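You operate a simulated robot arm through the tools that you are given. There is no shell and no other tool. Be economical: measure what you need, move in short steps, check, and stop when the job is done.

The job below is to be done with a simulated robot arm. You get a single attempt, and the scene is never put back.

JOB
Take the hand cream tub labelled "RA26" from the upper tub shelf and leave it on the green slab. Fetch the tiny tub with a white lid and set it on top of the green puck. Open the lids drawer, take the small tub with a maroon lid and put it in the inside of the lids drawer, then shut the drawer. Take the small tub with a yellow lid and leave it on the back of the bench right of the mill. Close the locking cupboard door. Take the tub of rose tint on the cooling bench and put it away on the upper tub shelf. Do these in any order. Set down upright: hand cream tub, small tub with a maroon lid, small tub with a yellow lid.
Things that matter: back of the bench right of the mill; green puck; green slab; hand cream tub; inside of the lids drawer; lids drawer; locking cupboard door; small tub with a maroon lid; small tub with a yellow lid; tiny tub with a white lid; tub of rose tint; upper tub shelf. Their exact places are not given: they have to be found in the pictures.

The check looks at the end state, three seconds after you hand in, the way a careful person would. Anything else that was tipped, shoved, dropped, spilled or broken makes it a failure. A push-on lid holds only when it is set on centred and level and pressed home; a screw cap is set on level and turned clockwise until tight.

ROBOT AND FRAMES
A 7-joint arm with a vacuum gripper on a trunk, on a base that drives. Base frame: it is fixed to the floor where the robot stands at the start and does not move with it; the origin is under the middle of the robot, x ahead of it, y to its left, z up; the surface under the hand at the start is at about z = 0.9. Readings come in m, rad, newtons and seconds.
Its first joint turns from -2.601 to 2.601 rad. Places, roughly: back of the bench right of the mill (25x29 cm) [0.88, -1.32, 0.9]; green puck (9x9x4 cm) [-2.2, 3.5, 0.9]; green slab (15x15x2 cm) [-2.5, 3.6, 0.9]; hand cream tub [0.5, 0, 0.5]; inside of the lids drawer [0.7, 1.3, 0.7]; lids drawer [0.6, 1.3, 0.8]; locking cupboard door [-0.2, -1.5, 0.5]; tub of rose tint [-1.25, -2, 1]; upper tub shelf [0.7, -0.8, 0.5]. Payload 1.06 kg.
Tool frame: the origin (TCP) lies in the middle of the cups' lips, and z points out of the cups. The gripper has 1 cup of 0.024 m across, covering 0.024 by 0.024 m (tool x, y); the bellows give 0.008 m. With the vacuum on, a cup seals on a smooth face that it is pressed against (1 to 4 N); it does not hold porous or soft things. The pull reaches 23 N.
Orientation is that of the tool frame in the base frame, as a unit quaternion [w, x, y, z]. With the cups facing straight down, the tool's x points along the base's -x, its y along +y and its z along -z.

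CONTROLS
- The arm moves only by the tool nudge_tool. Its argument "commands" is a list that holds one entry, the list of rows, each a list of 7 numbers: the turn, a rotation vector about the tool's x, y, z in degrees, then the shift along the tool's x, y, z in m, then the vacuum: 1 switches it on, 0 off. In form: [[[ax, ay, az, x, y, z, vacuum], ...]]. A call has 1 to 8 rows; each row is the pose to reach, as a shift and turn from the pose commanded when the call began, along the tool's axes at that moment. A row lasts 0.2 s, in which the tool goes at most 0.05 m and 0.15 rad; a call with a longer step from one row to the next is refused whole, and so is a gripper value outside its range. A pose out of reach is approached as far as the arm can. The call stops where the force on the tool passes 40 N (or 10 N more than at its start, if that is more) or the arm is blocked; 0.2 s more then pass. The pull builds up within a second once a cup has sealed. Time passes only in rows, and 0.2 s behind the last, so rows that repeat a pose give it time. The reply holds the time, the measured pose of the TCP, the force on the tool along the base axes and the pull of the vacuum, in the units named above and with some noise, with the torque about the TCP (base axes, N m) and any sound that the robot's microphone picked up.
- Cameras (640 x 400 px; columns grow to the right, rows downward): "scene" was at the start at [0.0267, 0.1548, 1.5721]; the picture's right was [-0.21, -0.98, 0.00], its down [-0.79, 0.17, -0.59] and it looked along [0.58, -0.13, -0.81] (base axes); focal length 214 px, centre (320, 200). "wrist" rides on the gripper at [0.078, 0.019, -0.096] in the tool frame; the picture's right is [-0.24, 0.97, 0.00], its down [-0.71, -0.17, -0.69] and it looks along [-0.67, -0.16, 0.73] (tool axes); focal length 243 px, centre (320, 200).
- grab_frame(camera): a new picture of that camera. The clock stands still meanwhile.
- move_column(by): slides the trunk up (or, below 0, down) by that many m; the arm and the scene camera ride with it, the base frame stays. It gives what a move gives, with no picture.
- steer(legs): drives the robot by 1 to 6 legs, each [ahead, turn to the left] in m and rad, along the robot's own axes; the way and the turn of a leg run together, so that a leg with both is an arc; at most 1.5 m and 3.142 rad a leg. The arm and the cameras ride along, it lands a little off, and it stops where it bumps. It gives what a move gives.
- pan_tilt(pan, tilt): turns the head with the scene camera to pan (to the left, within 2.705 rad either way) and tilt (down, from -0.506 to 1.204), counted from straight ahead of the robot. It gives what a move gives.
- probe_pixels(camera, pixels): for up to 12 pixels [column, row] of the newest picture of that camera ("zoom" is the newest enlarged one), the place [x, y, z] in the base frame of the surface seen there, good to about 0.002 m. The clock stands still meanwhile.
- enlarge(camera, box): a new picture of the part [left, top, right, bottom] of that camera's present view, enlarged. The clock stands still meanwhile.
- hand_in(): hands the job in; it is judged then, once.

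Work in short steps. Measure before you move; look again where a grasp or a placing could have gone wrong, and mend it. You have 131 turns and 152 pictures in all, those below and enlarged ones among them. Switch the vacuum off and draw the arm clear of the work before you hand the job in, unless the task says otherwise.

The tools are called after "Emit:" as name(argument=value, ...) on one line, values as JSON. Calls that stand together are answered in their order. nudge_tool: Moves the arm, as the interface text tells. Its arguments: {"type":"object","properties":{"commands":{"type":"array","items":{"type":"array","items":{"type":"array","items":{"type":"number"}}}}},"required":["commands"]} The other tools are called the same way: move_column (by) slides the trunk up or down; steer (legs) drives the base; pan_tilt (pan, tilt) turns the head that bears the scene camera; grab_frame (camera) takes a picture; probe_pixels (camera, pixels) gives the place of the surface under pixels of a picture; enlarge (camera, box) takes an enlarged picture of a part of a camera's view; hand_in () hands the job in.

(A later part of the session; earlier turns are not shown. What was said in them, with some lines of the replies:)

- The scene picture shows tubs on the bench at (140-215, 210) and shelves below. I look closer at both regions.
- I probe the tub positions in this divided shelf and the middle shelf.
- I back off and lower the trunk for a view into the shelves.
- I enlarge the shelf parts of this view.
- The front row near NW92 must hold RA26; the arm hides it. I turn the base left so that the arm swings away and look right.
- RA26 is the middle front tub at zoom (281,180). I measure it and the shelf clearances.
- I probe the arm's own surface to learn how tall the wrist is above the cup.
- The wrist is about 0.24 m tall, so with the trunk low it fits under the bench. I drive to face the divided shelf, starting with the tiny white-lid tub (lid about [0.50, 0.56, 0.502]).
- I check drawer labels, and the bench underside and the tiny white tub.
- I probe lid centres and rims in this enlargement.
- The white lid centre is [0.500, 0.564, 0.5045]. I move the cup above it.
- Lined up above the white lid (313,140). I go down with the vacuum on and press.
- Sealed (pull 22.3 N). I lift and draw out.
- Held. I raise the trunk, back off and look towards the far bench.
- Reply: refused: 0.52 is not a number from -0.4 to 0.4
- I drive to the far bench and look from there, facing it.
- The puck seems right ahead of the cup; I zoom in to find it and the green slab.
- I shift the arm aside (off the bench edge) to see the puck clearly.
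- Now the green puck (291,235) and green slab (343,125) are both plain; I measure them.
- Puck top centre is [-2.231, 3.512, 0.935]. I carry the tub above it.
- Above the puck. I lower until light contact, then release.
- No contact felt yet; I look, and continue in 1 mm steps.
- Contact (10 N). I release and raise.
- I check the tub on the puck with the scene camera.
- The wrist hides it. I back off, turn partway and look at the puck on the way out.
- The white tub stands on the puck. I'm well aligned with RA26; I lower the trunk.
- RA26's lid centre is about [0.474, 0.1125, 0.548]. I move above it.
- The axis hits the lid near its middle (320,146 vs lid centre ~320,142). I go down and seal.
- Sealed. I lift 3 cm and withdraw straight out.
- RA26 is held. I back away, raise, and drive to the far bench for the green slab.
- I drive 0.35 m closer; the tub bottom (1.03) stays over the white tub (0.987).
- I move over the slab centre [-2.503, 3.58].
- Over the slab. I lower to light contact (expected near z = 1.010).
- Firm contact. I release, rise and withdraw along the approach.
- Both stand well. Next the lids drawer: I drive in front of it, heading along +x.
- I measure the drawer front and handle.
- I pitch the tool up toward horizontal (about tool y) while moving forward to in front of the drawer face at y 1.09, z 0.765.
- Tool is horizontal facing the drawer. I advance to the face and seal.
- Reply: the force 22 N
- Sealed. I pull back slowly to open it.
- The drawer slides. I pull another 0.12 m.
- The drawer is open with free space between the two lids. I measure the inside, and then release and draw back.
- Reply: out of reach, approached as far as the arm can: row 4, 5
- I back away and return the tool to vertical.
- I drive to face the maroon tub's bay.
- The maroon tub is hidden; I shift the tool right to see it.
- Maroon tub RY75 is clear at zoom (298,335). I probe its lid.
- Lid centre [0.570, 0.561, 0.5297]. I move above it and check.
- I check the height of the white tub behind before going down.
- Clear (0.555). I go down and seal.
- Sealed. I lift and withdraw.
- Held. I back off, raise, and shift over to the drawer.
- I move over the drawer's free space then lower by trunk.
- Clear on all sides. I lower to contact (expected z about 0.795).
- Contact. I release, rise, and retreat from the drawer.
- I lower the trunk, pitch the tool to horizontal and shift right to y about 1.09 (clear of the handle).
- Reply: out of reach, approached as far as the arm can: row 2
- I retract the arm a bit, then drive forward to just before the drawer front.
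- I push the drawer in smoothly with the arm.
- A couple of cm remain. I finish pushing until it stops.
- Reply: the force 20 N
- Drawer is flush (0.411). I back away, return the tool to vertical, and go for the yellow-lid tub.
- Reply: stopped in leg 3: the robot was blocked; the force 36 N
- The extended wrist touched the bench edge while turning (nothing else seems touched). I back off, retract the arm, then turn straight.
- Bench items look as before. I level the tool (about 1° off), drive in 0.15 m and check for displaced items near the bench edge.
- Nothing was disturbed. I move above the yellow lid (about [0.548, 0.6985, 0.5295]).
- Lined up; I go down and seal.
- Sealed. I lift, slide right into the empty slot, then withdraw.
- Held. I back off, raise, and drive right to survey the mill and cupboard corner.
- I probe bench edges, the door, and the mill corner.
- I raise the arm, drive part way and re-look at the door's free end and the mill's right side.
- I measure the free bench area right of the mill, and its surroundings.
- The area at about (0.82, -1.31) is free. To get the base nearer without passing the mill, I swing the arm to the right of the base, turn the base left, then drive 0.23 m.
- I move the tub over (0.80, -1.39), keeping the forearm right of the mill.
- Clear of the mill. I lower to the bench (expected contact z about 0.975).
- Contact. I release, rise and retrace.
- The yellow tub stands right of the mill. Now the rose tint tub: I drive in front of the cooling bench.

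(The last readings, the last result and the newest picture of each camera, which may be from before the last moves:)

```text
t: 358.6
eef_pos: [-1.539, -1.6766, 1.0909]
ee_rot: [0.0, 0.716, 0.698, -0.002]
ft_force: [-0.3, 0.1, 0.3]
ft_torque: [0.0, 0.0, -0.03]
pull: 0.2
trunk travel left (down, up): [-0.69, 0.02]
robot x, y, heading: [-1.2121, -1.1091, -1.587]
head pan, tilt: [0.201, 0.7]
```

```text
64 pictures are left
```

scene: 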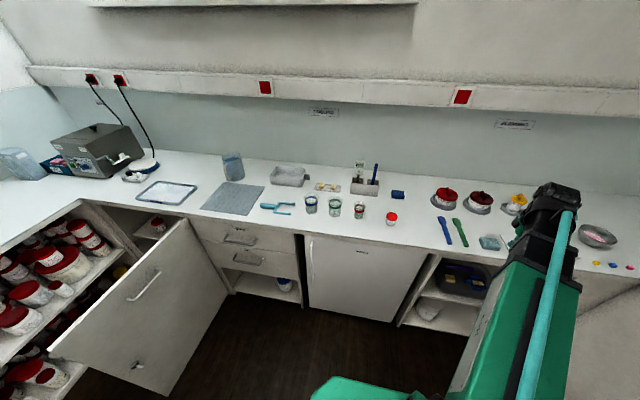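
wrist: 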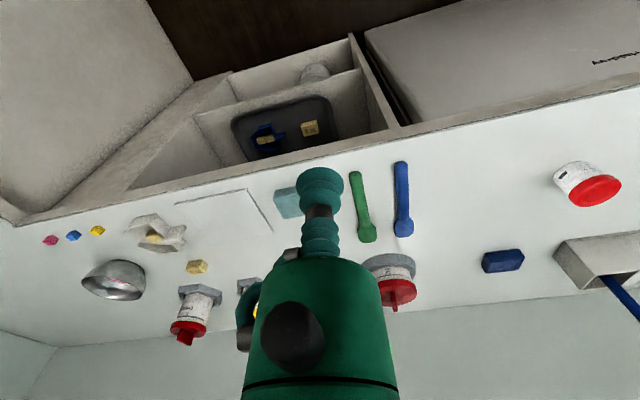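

Emit:
enlarge(camera="scene", box=[290, 150, 450, 250])

Emit:
probe_pixels(camera="zoom", pixels=[[408, 260], [388, 262], [430, 262], [408, 248], [408, 272], [408, 300], [280, 205], [80, 210]])

Emit:
enlarge(camera="wrist", box=[530, 130, 640, 240])

```text
4.00 times, centred on (370, 200) of scene
```

zoom: 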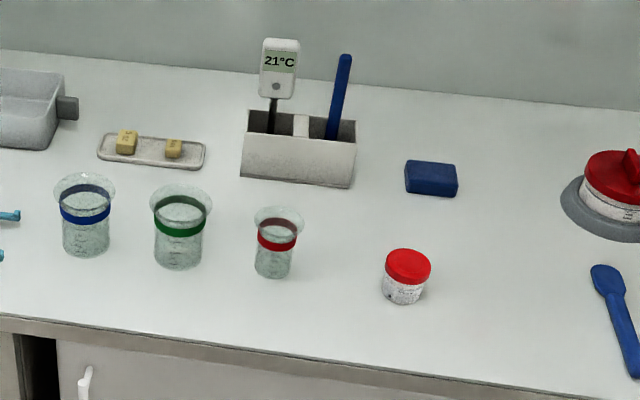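

```text
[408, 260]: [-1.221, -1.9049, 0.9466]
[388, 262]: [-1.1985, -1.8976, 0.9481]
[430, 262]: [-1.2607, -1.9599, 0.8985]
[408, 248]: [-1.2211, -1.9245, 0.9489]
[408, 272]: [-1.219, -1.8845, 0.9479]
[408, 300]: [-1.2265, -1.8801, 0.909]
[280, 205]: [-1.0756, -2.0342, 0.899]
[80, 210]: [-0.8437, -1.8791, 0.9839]
```

```text
3.64 times, centred on (585, 185) of wrist
```

zoom: 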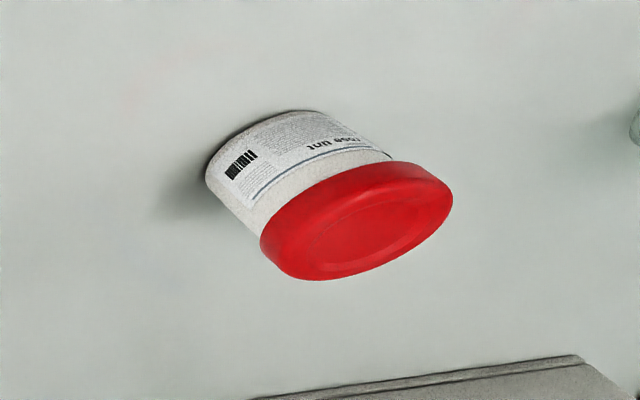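

It reads "rose tint": lid centre [-1.221, -1.905, 0.948]. I move above it.

Emit:
nudge_tool(commands=[[[0, 0, 0, -0.005, 0.045, 0, 0], [0, 0, 0, -0.01, 0.09, 0, 0], [0, 0, 0, -0.03, 0.13, 0, 0], [0, 0, 0, -0.055, 0.17, 0, 0], [0, 0, 0, -0.08, 0.21, 0, 0], [0, 0, 0, -0.11, 0.245, 0, 0], [0, 0, 0, -0.14, 0.28, 0, 0], [0, 0, 0, -0.16, 0.32, 0, 0]]])

Emit:
nudge_tool(commands=[[[0, 0, 0, -0.04, 0.004, 0.03, 0], [0, 0, 0, -0.06, 0.004, 0.07, 0], [0, 0, 0, -0.06, 0.004, 0.1, 0], [0, 0, 0, -0.06, 0.004, 0.1, 0]]])

Emit:
grab_frame(camera="wrist")

```text
t: 360.4
eef_pos: [-1.2217, -1.8446, 1.0896]
ee_rot: [0.0, 0.716, 0.698, -0.002]
ft_force: [0.2, -1.1, 0.6]
ft_torque: [-0.05, 0.01, 0.0]
pull: 0.1
trunk travel left (down, up): [-0.69, 0.02]
robot x, y, heading: [-1.2161, -1.1063, -1.585]
head pan, tilt: [0.201, 0.7]
```

```text
refused: row 1 steps farther than a row can; nothing moved
```

```text
61 pictures are left
```

wrist: 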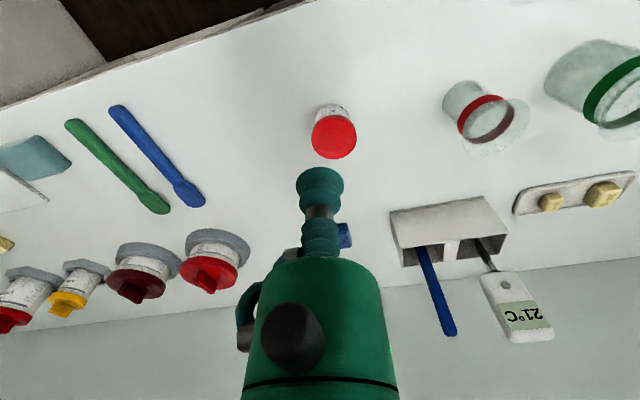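

I finish centring and descend close.

Emit:
nudge_tool(commands=[[[0, 0, 0, -0.035, 0.001, 0.02, 0], [0, 0, 0, -0.0605, 0.002, 0.05, 0], [0, 0, 0, -0.0605, 0.002, 0.09, 0], [0, 0, 0, -0.0605, 0.002, 0.115, 0], [0, 0, 0, -0.0605, 0.002, 0.115, 0]]])

Emit:
grab_frame(camera="wrist")

Emit:
probe_pixels(camera="wrist", pixels=[[320, 155], [290, 150], [350, 150], [320, 130], [340, 140], [300, 140]])

```text
t: 361.6
eef_pos: [-1.2245, -1.9048, 0.9777]
ee_rot: [0.0, 0.716, 0.698, -0.001]
ft_force: [0.2, 0.5, 0.5]
ft_torque: [0.01, 0.01, 0.01]
pull: 0.0
trunk travel left (down, up): [-0.69, 0.02]
robot x, y, heading: [-1.2152, -1.1127, -1.584]
head pan, tilt: [0.201, 0.7]
```

```text
60 pictures are left
```

wrist: 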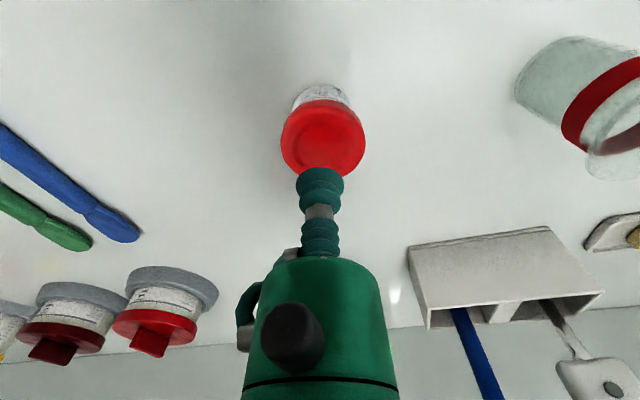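

```text
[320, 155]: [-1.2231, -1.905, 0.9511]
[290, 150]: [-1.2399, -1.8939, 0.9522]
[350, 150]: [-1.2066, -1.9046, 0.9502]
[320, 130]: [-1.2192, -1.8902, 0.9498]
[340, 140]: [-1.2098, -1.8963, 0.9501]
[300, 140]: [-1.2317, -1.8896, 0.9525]
```

I go down and seal with a slight centring shift.

Emit:
nudge_tool(commands=[[[0, 0, 0, 0.004, 0.003, 0.012, 1], [0, 0, 0, 0.004, 0.003, 0.021, 1], [0, 0, 0, 0.004, 0.003, 0.025, 1], [0, 0, 0, 0.004, 0.003, 0.028, 1], [0, 0, 0, 0.004, 0.003, 0.03, 1], [0, 0, 0, 0.004, 0.003, 0.03, 1], [0, 0, 0, 0.004, 0.003, 0.03, 1]]])

```text
t: 363.2
eef_pos: [-1.2215, -1.9015, 0.9472]
ee_rot: [0.001, 0.716, 0.698, -0.001]
ft_force: [0.1, -2.0, 14.1]
ft_torque: [0.03, 0.0, -0.03]
pull: 22.7
trunk travel left (down, up): [-0.69, 0.02]
robot x, y, heading: [-1.2123, -1.1076, -1.58]
head pan, tilt: [0.201, 0.7]
```

Sealed. I lift, retract, and drive to RA26's emptied spot on the upper tub shelf.

Emit:
nudge_tool(commands=[[[0, 0, 0, 0, 0, -0.03, 1], [0, 0, 0, 0, 0, -0.07, 1], [0, 0, 0, 0, 0, -0.1, 1], [0, 0, 0, 0.04, 0, -0.1, 1], [0, 0, 0, 0.08, 0, -0.1, 1], [0, 0, 0, 0.12, 0, -0.1, 1], [0, 0, 0, 0.14, 0, -0.1, 1], [0, 0, 0, 0.14, 0, -0.1, 1]]])

Emit:
steer(legs=[[-0.25, 0], [0, 2.443], [1.2, 0], [0, -0.863]])

Emit:
pan_tilt(pan=0.0, tilt=0.6)

Emit:
grab_frame(camera="wrist")

```text
t: 365.0
eef_pos: [-1.2178, -1.7628, 1.0472]
ee_rot: [0.0, 0.717, 0.698, -0.001]
ft_force: [0.3, 0.1, -1.7]
ft_torque: [-0.02, -0.01, 0.0]
pull: 22.8
trunk travel left (down, up): [-0.69, 0.02]
robot x, y, heading: [-1.2173, -1.1129, -1.587]
head pan, tilt: [0.201, 0.7]
```

```text
t: 380.6
eef_pos: [0.2166, 0.0802, 1.0458]
ee_rot: [0.0, 0.0, 1.0, -0.001]
ft_force: [0.6, 0.2, -1.7]
ft_torque: [0.06, -0.01, 0.01]
pull: 23.0
trunk travel left (down, up): [-0.69, 0.02]
robot x, y, heading: [-0.4344, 0.0679, 0.009]
head pan, tilt: [0.201, 0.7]
```

```text
t: 381.3
eef_pos: [0.2162, 0.0798, 1.0472]
ee_rot: [0.001, 0.001, 1.0, -0.001]
ft_force: [0.0, -0.2, -0.6]
ft_torque: [0.0, 0.0, 0.01]
pull: 23.0
trunk travel left (down, up): [-0.69, 0.02]
robot x, y, heading: [-0.4383, 0.0641, 0.012]
head pan, tilt: [0.0, 0.6]
```

```text
59 pictures are left
```

wrist: 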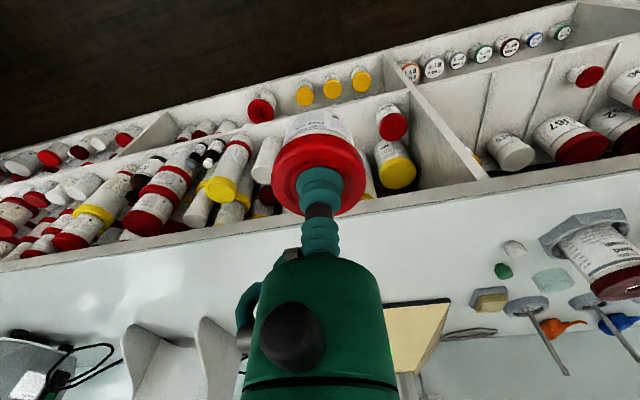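

I lower the trunk and check the slot.

Emit:
move_column(by=-0.4)

Emit:
move_column(by=-0.09)

Emit:
nudge_tool(commands=[[[0, 0, 0, -0.03, 0.016, 0, 1], [0, 0, 0, -0.06, 0.032, 0, 1], [0, 0, 0, -0.1, 0.032, 0, 1], [0, 0, 0, -0.1, 0.032, 0, 1]]])

Emit:
grab_frame(camera="wrist")

Emit:
enlarge(camera="scene", box=[220, 130, 420, 255])

```text
t: 385.1
eef_pos: [0.2168, 0.0808, 0.6479]
ee_rot: [0.0, 0.001, 1.0, -0.001]
ft_force: [0.2, 0.4, 0.1]
ft_torque: [0.02, 0.01, -0.01]
pull: 22.7
trunk travel left (down, up): [-0.29, 0.42]
robot x, y, heading: [-0.4345, 0.0645, 0.014]
head pan, tilt: [0.0, 0.6]
```

```text
t: 386.4
eef_pos: [0.2171, 0.0807, 0.5573]
ee_rot: [0.001, 0.001, 1.0, -0.001]
ft_force: [-1.0, -1.1, -0.4]
ft_torque: [-0.02, -0.01, -0.02]
pull: 22.9
trunk travel left (down, up): [-0.2, 0.51]
robot x, y, heading: [-0.4355, 0.0621, 0.013]
head pan, tilt: [0.0, 0.6]
```

```text
t: 387.4
eef_pos: [0.3173, 0.1115, 0.5565]
ee_rot: [0.001, 0.0, 1.0, 0.0]
ft_force: [0.0, -0.5, -0.5]
ft_torque: [-0.02, 0.0, 0.0]
pull: 23.3
trunk travel left (down, up): [-0.2, 0.51]
robot x, y, heading: [-0.4342, 0.0686, 0.009]
head pan, tilt: [0.0, 0.6]
```

```text
58 pictures are left
```

wrist: 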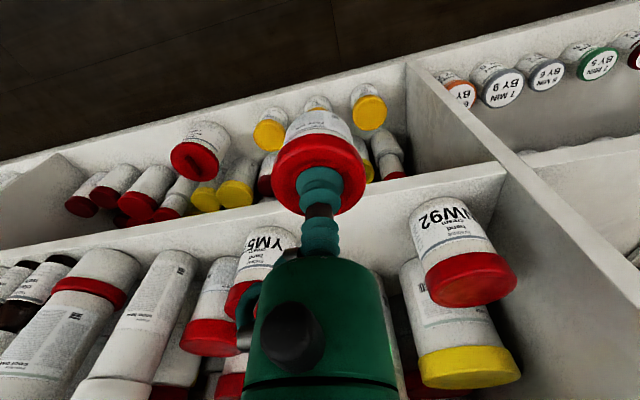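

```text
3.20 times, centred on (320, 192) of scene
```

zoom: 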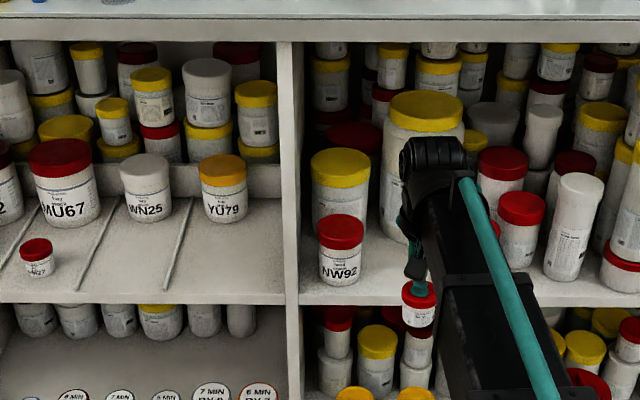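

The slot is free. I move in and lower to just above the shelf.

Emit:
nudge_tool(commands=[[[0, 0, 0, -0.04, 0.0005, 0, 1], [0, 0, 0, -0.08, 0.0005, 0, 1], [0, 0, 0, -0.12, 0.0005, 0, 1], [0, 0, 0, -0.153, 0.0005, 0, 1], [0, 0, 0, -0.153, 0.0005, 0.03, 1], [0, 0, 0, -0.153, 0.0005, 0.045, 1], [0, 0, 0, -0.153, 0.0005, 0.05, 1], [0, 0, 0, -0.153, 0.0005, 0.052, 1]]])

Emit:
grab_frame(camera="wrist")

```text
t: 389.2
eef_pos: [0.4696, 0.1132, 0.5052]
ee_rot: [0.002, 0.001, 1.0, -0.001]
ft_force: [-0.7, 0.6, -0.1]
ft_torque: [0.01, 0.03, -0.02]
pull: 22.8
trunk travel left (down, up): [-0.2, 0.51]
robot x, y, heading: [-0.436, 0.0679, 0.011]
head pan, tilt: [0.0, 0.6]
```

```text
56 pictures are left
```

wrist: 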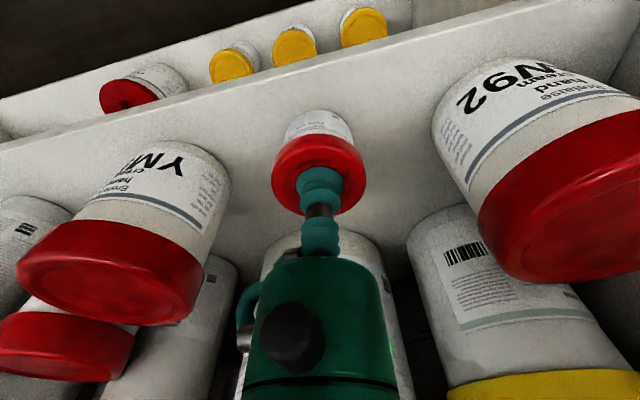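

Emit:
nudge_tool(commands=[[[0, 0, 0, 0, 0, 0.002, 1], [0, 0, 0, 0, 0, 0.004, 1], [0, 0, 0, 0, 0, 0.005, 1], [0, 0, 0, 0, 0, 0.006, 1], [0, 0, 0, 0, 0, 0.006, 1]]])

```text
t: 390.4
eef_pos: [0.4692, 0.113, 0.5019]
ee_rot: [0.003, 0.001, 1.0, -0.001]
ft_force: [4.5, -0.4, 16.0]
ft_torque: [-0.01, -0.07, -0.02]
pull: 22.6
trunk travel left (down, up): [-0.2, 0.51]
robot x, y, heading: [-0.4357, 0.068, 0.015]
head pan, tilt: [0.0, 0.6]
```

Contact. I release, rise and withdraw.

Emit:
nudge_tool(commands=[[[0, 0, 0, 0, 0, -0.002, 0], [0, 0, 0, 0, 0, -0.002, 0], [0, 0, 0, 0, 0, -0.002, 0], [0, 0, 0, 0, 0, -0.003, 0], [0, 0, 0, 0, 0, -0.01, 0], [0, 0, 0, 0, 0, -0.04, 0], [0, 0, 0, 0, 0, -0.06, 0]]])

Emit:
nudge_tool(commands=[[[0, 0, 0, 0.045, 0, 0, 0], [0, 0, 0, 0.09, 0, 0, 0], [0, 0, 0, 0.135, 0, 0, 0], [0, 0, 0, 0.18, 0, 0, 0], [0, 0, 0, 0.225, 0, 0, 0]]])

Emit:
steer(legs=[[-0.25, 0]])

Emit:
enlarge(camera="wrist", box=[200, 100, 440, 250])

Emit:
enlarge(camera="scene", box=[220, 100, 420, 225])

```text
t: 392.0
eef_pos: [0.4692, 0.1134, 0.5591]
ee_rot: [0.002, 0.0, 1.0, 0.0]
ft_force: [-0.8, -0.7, 0.6]
ft_torque: [-0.03, -0.01, -0.01]
pull: 0.0
trunk travel left (down, up): [-0.2, 0.51]
robot x, y, heading: [-0.4348, 0.0662, 0.011]
head pan, tilt: [0.0, 0.6]
```

```text
t: 393.2
eef_pos: [0.2426, 0.1124, 0.5596]
ee_rot: [0.002, 0.001, 1.0, -0.001]
ft_force: [0.3, -0.7, 0.0]
ft_torque: [-0.01, 0.01, 0.01]
pull: 0.0
trunk travel left (down, up): [-0.2, 0.51]
robot x, y, heading: [-0.4368, 0.0685, 0.011]
head pan, tilt: [0.0, 0.6]
```

```text
t: 395.0
eef_pos: [-0.0077, 0.1087, 0.5598]
ee_rot: [0.001, 0.002, 1.0, 0.0]
ft_force: [0.4, 0.4, 0.4]
ft_torque: [-0.02, -0.02, 0.0]
pull: 0.1
trunk travel left (down, up): [-0.2, 0.51]
robot x, y, heading: [-0.685, 0.0657, 0.012]
head pan, tilt: [0.0, 0.6]
```

```text
2.67 times, centred on (320, 175) of wrist
```

zoom: 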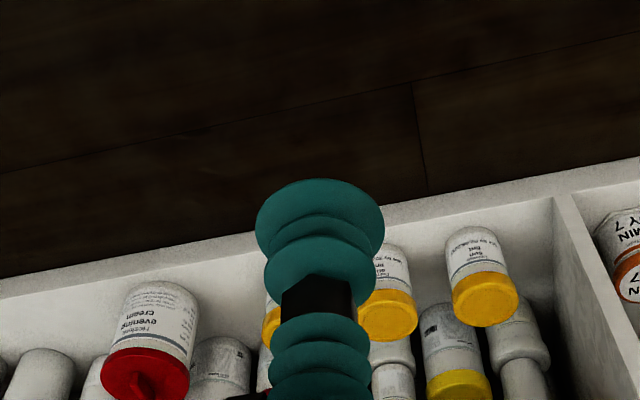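

```text
3.20 times, centred on (320, 162) of scene
```

zoom: 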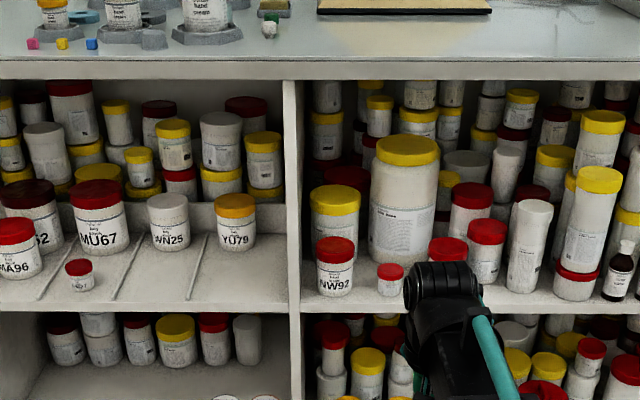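

The rose tint tub stands in place. Now the cupboard door (hinge about [-0.21, -1.72], tip [-0.18, -1.19]). I reverse to its outer side.

Emit:
steer(legs=[[0, 1.21], [-1.06, 0], [0, -1.57]])

Emit:
move_column(by=0.09)

Emit:
pan_tilt(pan=-0.2, tilt=0.6)

Emit:
grab_frame(camera="scene")

```text
t: 407.3
eef_pos: [-0.4085, -1.1387, 0.5601]
ee_rot: [0.0, 0.184, 0.983, 0.0]
ft_force: [0.2, 0.2, -0.4]
ft_torque: [-0.01, -0.03, 0.0]
pull: 0.1
trunk travel left (down, up): [-0.2, 0.51]
robot x, y, heading: [-1.0593, -0.9385, -0.356]
head pan, tilt: [0.0, 0.6]
```

```text
t: 408.6
eef_pos: [-0.4103, -1.1394, 0.6488]
ee_rot: [0.001, 0.184, 0.983, -0.001]
ft_force: [-0.2, 0.6, -0.2]
ft_torque: [-0.02, 0.01, 0.0]
pull: 0.2
trunk travel left (down, up): [-0.29, 0.42]
robot x, y, heading: [-1.0593, -0.9396, -0.357]
head pan, tilt: [0.0, 0.6]
```

```text
t: 409.3
eef_pos: [-0.4086, -1.1402, 0.6497]
ee_rot: [0.001, 0.184, 0.983, -0.002]
ft_force: [-0.8, 0.6, 0.3]
ft_torque: [0.01, -0.02, -0.02]
pull: 0.0
trunk travel left (down, up): [-0.29, 0.42]
robot x, y, heading: [-1.0586, -0.9422, -0.352]
head pan, tilt: [-0.201, 0.6]
```

```text
53 pictures are left
```

scene: 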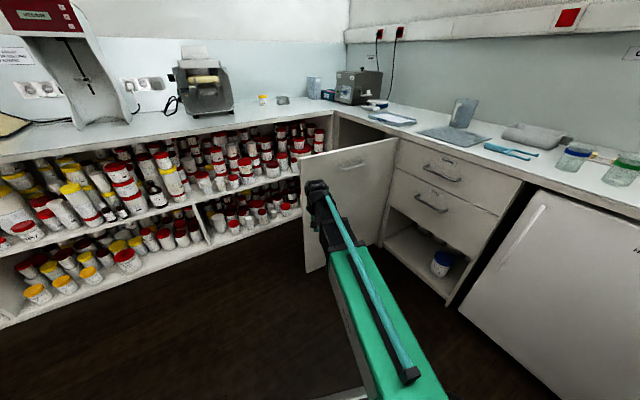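

I probe the door face, then pitch the tool horizontal with a small shift right.

Emit:
probe_pixels(camera="scene", pixels=[[306, 160], [312, 230], [350, 166], [385, 150], [330, 170], [360, 200], [345, 205]])

Emit:
nudge_tool(commands=[[[0, -8.5, 0, 0, -0.01, 0, 0], [0, -17, 0, 0, -0.02, 0, 0], [0, -25.5, 0, 0, -0.03, 0, 0], [0, -34, 0, 0, -0.04, 0, 0], [0, -42.5, 0, 0, -0.05, 0, 0], [0, -51, 0, 0, -0.06, 0, 0], [0, -59.5, 0, 0, -0.06, 0, 0], [0, -68, 0, 0, -0.06, 0, 0]]])

Emit:
nudge_tool(commands=[[[0, -7.3, 0, 0, 0, 0, 0], [0, -14.6, 0, 0, 0, 0, 0], [0, -22, 0, 0, 0, 0, 0], [0, -22, 0, 0, 0, 0, 0]]])

Emit:
enlarge(camera="scene", box=[240, 100, 480, 300])

```text
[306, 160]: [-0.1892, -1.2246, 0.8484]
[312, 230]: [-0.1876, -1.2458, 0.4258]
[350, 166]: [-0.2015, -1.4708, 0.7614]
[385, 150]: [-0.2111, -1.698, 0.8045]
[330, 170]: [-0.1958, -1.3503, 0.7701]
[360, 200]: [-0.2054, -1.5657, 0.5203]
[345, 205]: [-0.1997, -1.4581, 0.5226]
```

```text
t: 411.1
eef_pos: [-0.4016, -1.2088, 0.6449]
ee_rot: [0.551, 0.152, 0.814, -0.105]
ft_force: [-0.5, -0.2, 0.5]
ft_torque: [0.01, 0.02, -0.04]
pull: 0.1
out of reach, approached as far as the arm can: row 6, 7, 8
trunk travel left (down, up): [-0.29, 0.42]
robot x, y, heading: [-1.06, -0.9417, -0.364]
head pan, tilt: [-0.201, 0.6]
```

```text
t: 412.1
eef_pos: [-0.4006, -1.2084, 0.6447]
ee_rot: [0.697, 0.129, 0.693, -0.131]
ft_force: [0.4, -0.5, 0.2]
ft_torque: [0.0, 0.01, -0.02]
pull: 0.0
out of reach, approached as far as the arm can: row 1, 2
trunk travel left (down, up): [-0.29, 0.42]
robot x, y, heading: [-1.057, -0.9392, -0.36]
head pan, tilt: [-0.201, 0.6]
```

```text
2.00 times, centred on (360, 200) of scene
```

zoom: 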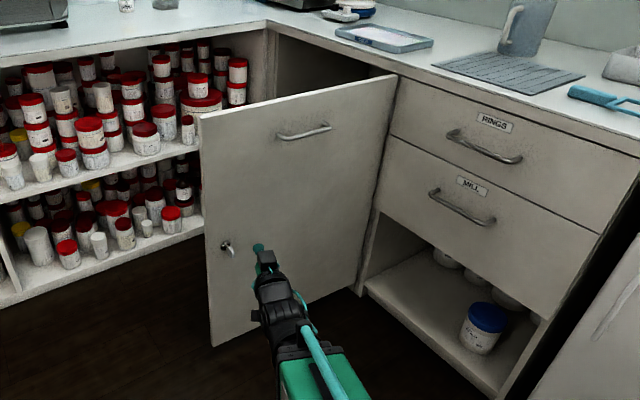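

There's a key in the door at zoom (228,248); I locate it.

Emit:
probe_pixels(camera="zoom", pixels=[[226, 246], [233, 250], [205, 260], [245, 230], [215, 340], [305, 132]])

Emit:
enlarge(camera="scene", box=[320, 190, 400, 250])

```text
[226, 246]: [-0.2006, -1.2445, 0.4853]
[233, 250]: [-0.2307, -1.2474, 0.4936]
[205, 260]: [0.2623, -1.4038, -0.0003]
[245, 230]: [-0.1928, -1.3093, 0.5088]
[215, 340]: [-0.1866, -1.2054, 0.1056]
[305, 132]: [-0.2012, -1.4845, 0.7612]
```

```text
6.67 times, centred on (360, 220) of scene
```

zoom: 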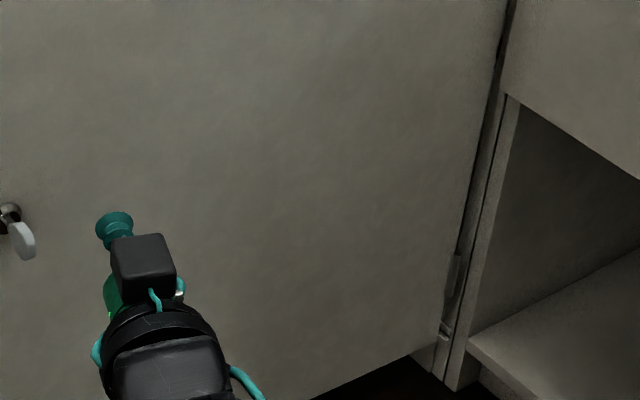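

The key is 15 cm lower, clear. I drive up to just short of the door, then push with the arm.

Emit:
steer(legs=[[0.18, 0]])

Emit:
nudge_tool(commands=[[[0, 0, 0, 0, 0, 0.03, 0], [0, 0, 0, 0, 0, 0.06, 0], [0, 0, 0, 0, 0, 0.09, 0], [0, 0, 0, 0, 0, 0.12, 0], [0, 0, 0, 0, 0, 0.15, 0], [0, 0, 0, 0, 0, 0.18, 0], [0, 0, 0, 0, 0, 0.21, 0]]])

Emit:
grab_frame(camera="scene")

```text
t: 413.6
eef_pos: [-0.2306, -1.269, 0.6444]
ee_rot: [0.696, 0.128, 0.694, -0.13]
ft_force: [0.0, 0.3, -0.1]
ft_torque: [0.02, -0.02, -0.02]
pull: 0.0
trunk travel left (down, up): [-0.29, 0.42]
robot x, y, heading: [-0.8865, -1.0028, -0.353]
head pan, tilt: [-0.201, 0.6]
```

```text
t: 415.2
eef_pos: [-0.0349, -1.3451, 0.6453]
ee_rot: [0.696, 0.128, 0.694, -0.13]
ft_force: [-0.4, -0.2, -0.7]
ft_torque: [0.02, -0.02, 0.03]
pull: 0.0
trunk travel left (down, up): [-0.29, 0.42]
robot x, y, heading: [-0.8852, -1.0001, -0.351]
head pan, tilt: [-0.201, 0.6]
```

```text
50 pictures are left
```

scene: 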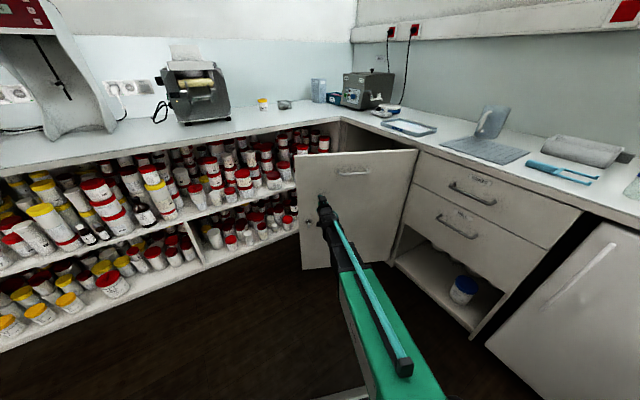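

The door swings. I keep pushing by driving forward.

Emit:
steer(legs=[[0.12, 0], [0.12, 0]])

Emit:
grab_frame(camera="scene")

Emit:
probe_pixels(camera="scene", pixels=[[320, 170], [340, 175], [380, 165], [400, 180]])

```text
t: 417.3
eef_pos: [0.193, -1.4281, 0.6462]
ee_rot: [0.696, 0.128, 0.695, -0.129]
ft_force: [0.1, 0.4, 0.3]
ft_torque: [0.04, 0.02, -0.01]
pull: 0.0
trunk travel left (down, up): [-0.29, 0.42]
robot x, y, heading: [-0.6598, -1.0927, -0.358]
head pan, tilt: [-0.201, 0.6]
```

```text
49 pictures are left
```

scene: 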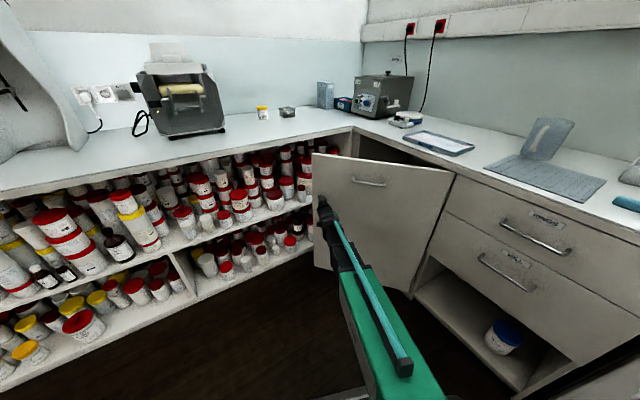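

```text
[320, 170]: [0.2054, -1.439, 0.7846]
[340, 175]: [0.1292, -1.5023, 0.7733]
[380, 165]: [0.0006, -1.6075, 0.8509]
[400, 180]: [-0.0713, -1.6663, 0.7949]
```

Door is about 40° from closed. I retract, and reposition to push toward the cabinet (-y) for the rest.

Emit:
nudge_tool(commands=[[[0, 0, 0, 0, 0, -0.04, 0], [0, 0, 0, 0, 0, -0.08, 0], [0, 0, 0, 0, 0, -0.12, 0], [0, 0, 0, 0, 0, -0.16, 0], [0, 0, 0, 0, 0, -0.2, 0], [0, 0, 0, 0, 0, -0.2, 0]]])

Emit:
steer(legs=[[-0.35, 0], [0, 1.9], [0, 1.88], [-0.83, 0], [0, 1.71]])

Emit:
pan_tilt(pan=-0.2, tilt=0.7)

Emit:
grab_frame(camera="scene")

```text
t: 418.7
eef_pos: [0.0063, -1.3556, 0.6461]
ee_rot: [0.696, 0.128, 0.694, -0.13]
ft_force: [0.3, -0.7, -0.5]
ft_torque: [0.03, 0.0, 0.01]
pull: 0.1
trunk travel left (down, up): [-0.29, 0.42]
robot x, y, heading: [-0.6606, -1.0869, -0.354]
head pan, tilt: [-0.201, 0.6]
```

```text
t: 438.3
eef_pos: [0.1057, -1.3749, 0.6448]
ee_rot: [0.599, 0.376, 0.598, -0.378]
ft_force: [-0.1, 0.0, 0.5]
ft_torque: [-0.01, -0.01, 0.02]
pull: 0.0
trunk travel left (down, up): [-0.29, 0.42]
robot x, y, heading: [-0.196, -0.721, -1.105]
head pan, tilt: [-0.201, 0.6]
```

```text
t: 439.0
eef_pos: [0.1055, -1.3758, 0.6446]
ee_rot: [0.6, 0.374, 0.599, -0.376]
ft_force: [0.0, -1.0, 0.0]
ft_torque: [-0.02, -0.02, -0.01]
pull: 0.1
trunk travel left (down, up): [-0.29, 0.42]
robot x, y, heading: [-0.1937, -0.7203, -1.11]
head pan, tilt: [-0.201, 0.7]
```

```text
48 pictures are left
```

scene: 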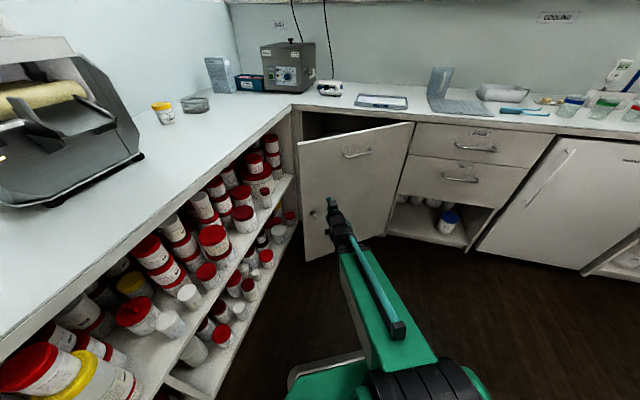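

I push on with the arm 0.2 m.

Emit:
nudge_tool(commands=[[[0, 0, 0, 0, 0, 0.03, 0], [0, 0, 0, 0, 0, 0.06, 0], [0, 0, 0, 0, 0, 0.09, 0], [0, 0, 0, 0, 0, 0.12, 0], [0, 0, 0, 0, 0, 0.15, 0], [0, 0, 0, 0, 0, 0.18, 0], [0, 0, 0, 0, 0, 0.2, 0]]])

Emit:
steer(legs=[[0.1, 0]])

Emit:
grab_frame(camera="scene")

Emit:
probe_pixels(camera="scene", pixels=[[310, 170], [340, 175], [380, 180], [400, 150], [440, 160]])

```text
t: 440.6
eef_pos: [0.19, -1.5559, 0.6463]
ee_rot: [0.6, 0.374, 0.599, -0.376]
ft_force: [0.0, -0.7, 0.5]
ft_torque: [-0.02, 0.0, -0.01]
pull: 0.0
trunk travel left (down, up): [-0.29, 0.42]
robot x, y, heading: [-0.1969, -0.7215, -1.108]
head pan, tilt: [-0.201, 0.7]
```

```text
t: 441.7
eef_pos: [0.2363, -1.6428, 0.6446]
ee_rot: [0.6, 0.375, 0.598, -0.377]
ft_force: [-0.8, 0.8, -0.4]
ft_torque: [0.01, -0.02, -0.02]
pull: 0.1
trunk travel left (down, up): [-0.29, 0.42]
robot x, y, heading: [-0.1557, -0.8096, -1.103]
head pan, tilt: [-0.201, 0.7]
```

```text
47 pictures are left
```

scene: 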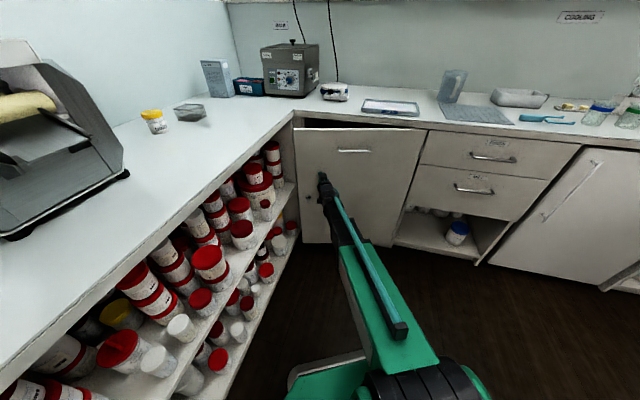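

```text
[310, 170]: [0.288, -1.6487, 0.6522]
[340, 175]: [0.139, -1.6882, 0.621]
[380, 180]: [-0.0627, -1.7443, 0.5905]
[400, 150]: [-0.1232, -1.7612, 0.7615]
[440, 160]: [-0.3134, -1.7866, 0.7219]
```

About 15° remain (closed plane y ≈ -1.786). I drive 0.1 m, then finish with the arm under force watch.

Emit:
steer(legs=[[0.1, 0]])

Emit:
nudge_tool(commands=[[[0, 0, 0, 0, 0, 0.015, 0], [0, 0, 0, 0, 0, 0.03, 0], [0, 0, 0, 0, 0, 0.04, 0], [0, 0, 0, 0, 0, 0.048, 0], [0, 0, 0, 0, 0, 0.054, 0], [0, 0, 0, 0, 0, 0.06, 0], [0, 0, 0, 0, 0, 0.066, 0], [0, 0, 0, 0, 0, 0.072, 0]]])

Emit:
grab_frame(camera="scene")

Emit:
probe_pixels(camera="scene", pixels=[[310, 180], [340, 185], [380, 180], [400, 150], [450, 160]])

```text
t: 442.9
eef_pos: [0.2796, -1.7342, 0.6454]
ee_rot: [0.599, 0.376, 0.598, -0.377]
ft_force: [0.5, -0.3, -0.3]
ft_torque: [0.0, -0.02, 0.02]
pull: 0.0
trunk travel left (down, up): [-0.29, 0.42]
robot x, y, heading: [-0.1091, -0.9028, -1.102]
head pan, tilt: [-0.201, 0.7]
```

```text
t: 444.6
eef_pos: [0.3101, -1.7914, 0.6457]
ee_rot: [0.599, 0.375, 0.599, -0.376]
ft_force: [-1.2, 14.2, 0.8]
ft_torque: [-0.01, 0.02, -0.24]
pull: 0.0
trunk travel left (down, up): [-0.29, 0.42]
robot x, y, heading: [-0.1082, -0.9, -1.099]
head pan, tilt: [-0.201, 0.7]
stopped in row 8: the force on the tool passed its limit at 47 N (the readings are from after the stop); the commanded pose is now the measured one
```

```text
46 pictures are left
```

scene: 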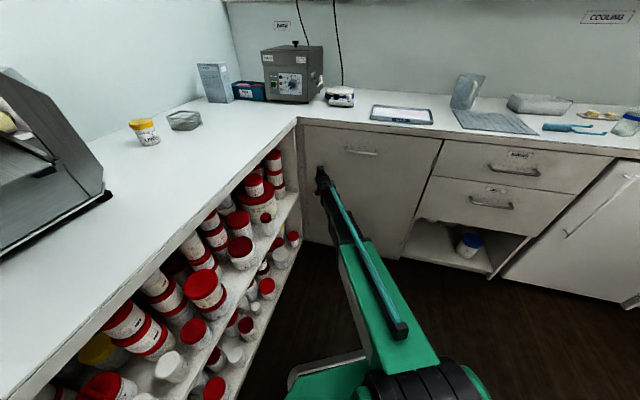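

```text
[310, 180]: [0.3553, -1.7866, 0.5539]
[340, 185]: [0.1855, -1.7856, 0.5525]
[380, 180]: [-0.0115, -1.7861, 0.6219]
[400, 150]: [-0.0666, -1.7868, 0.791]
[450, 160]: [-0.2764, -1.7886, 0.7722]
```

The door is flush with the drawer fronts (y ≈ -1.786). I back off and check that it and the rest stay put.

Emit:
steer(legs=[[-0.45, 0]])

Emit:
grab_frame(camera="scene")

Emit:
pan_tilt(pan=1.6, tilt=0.6)

Emit:
grab_frame(camera="scene")

Emit:
enlarge(camera="scene", box=[40, 110, 340, 300])

```text
t: 447.4
eef_pos: [0.1009, -1.3889, 0.6446]
ee_rot: [0.598, 0.378, 0.598, -0.378]
ft_force: [0.1, 0.8, -0.5]
ft_torque: [-0.01, 0.02, -0.03]
pull: 0.0
trunk travel left (down, up): [-0.29, 0.42]
robot x, y, heading: [-0.3113, -0.4946, -1.112]
head pan, tilt: [-0.201, 0.7]
```

```text
45 pictures are left
```

scene: 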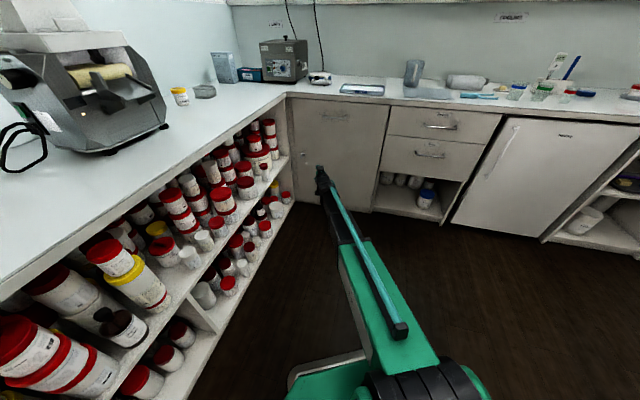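

```text
t: 449.2
eef_pos: [0.1026, -1.3895, 0.645]
ee_rot: [0.598, 0.378, 0.598, -0.377]
ft_force: [-0.6, -0.3, 0.8]
ft_torque: [-0.03, -0.06, -0.01]
pull: 0.0
trunk travel left (down, up): [-0.29, 0.42]
robot x, y, heading: [-0.3081, -0.4924, -1.115]
head pan, tilt: [1.6, 0.6]
```

```text
44 pictures are left
```

scene: 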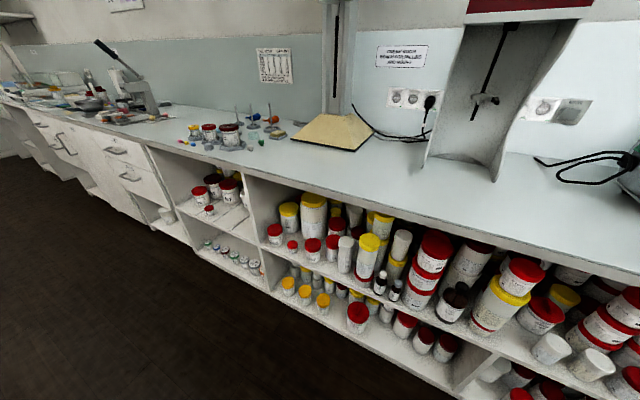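

```text
2.11 times, centred on (190, 205) of scene
```

zoom: 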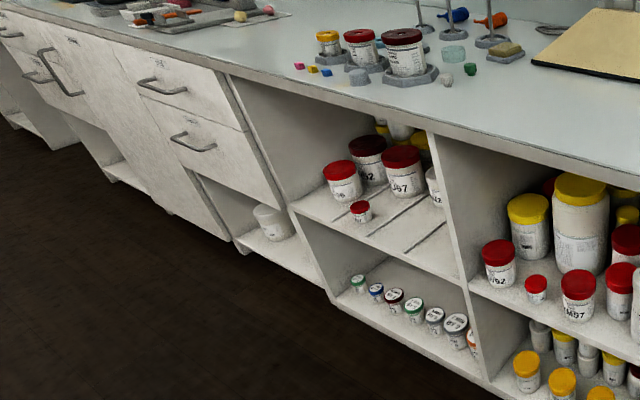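

All placements hold, the drawer and the door are shut, the vacuum is off and the arm is clear. I hand in.

Emit:
hand_in()

```text
The job is handed in.
```

I did all six tasks, and the job is handed in. I don't have the judge's result.

- **Hand cream tub RA26:** it stands upright on the green slab on the far bench.
- **Tiny tub with a white lid:** it sits on top of the green puck. I took the one labelled NR59 from the divided shelf. Another tub labelled NR59 was already on the far bench, and I left it alone.
- **Small tub with a maroon lid:** it is inside the lids drawer, and the drawer is shut flush. The arm hid the tub after I let go of it, so I only glimpsed its lid before closing. I can't confirm it stayed upright while the drawer slid in.
- **Small tub with a yellow lid:** it stands on the bench right of the mill, at about x = 0.80, y = -1.39. That is towards the front of the given area, but within it.
- **Locking cupboard door:** it is closed, level with the drawer fronts beside it. The key in it was not turned.
- **Tub of rose tint:** it stands on the upper tub shelf, in the spot RA26 came from.

At about 283 s, while the robot was turning, the wrist bumped the front edge of the bench. The later pictures show nothing knocked over or moved.
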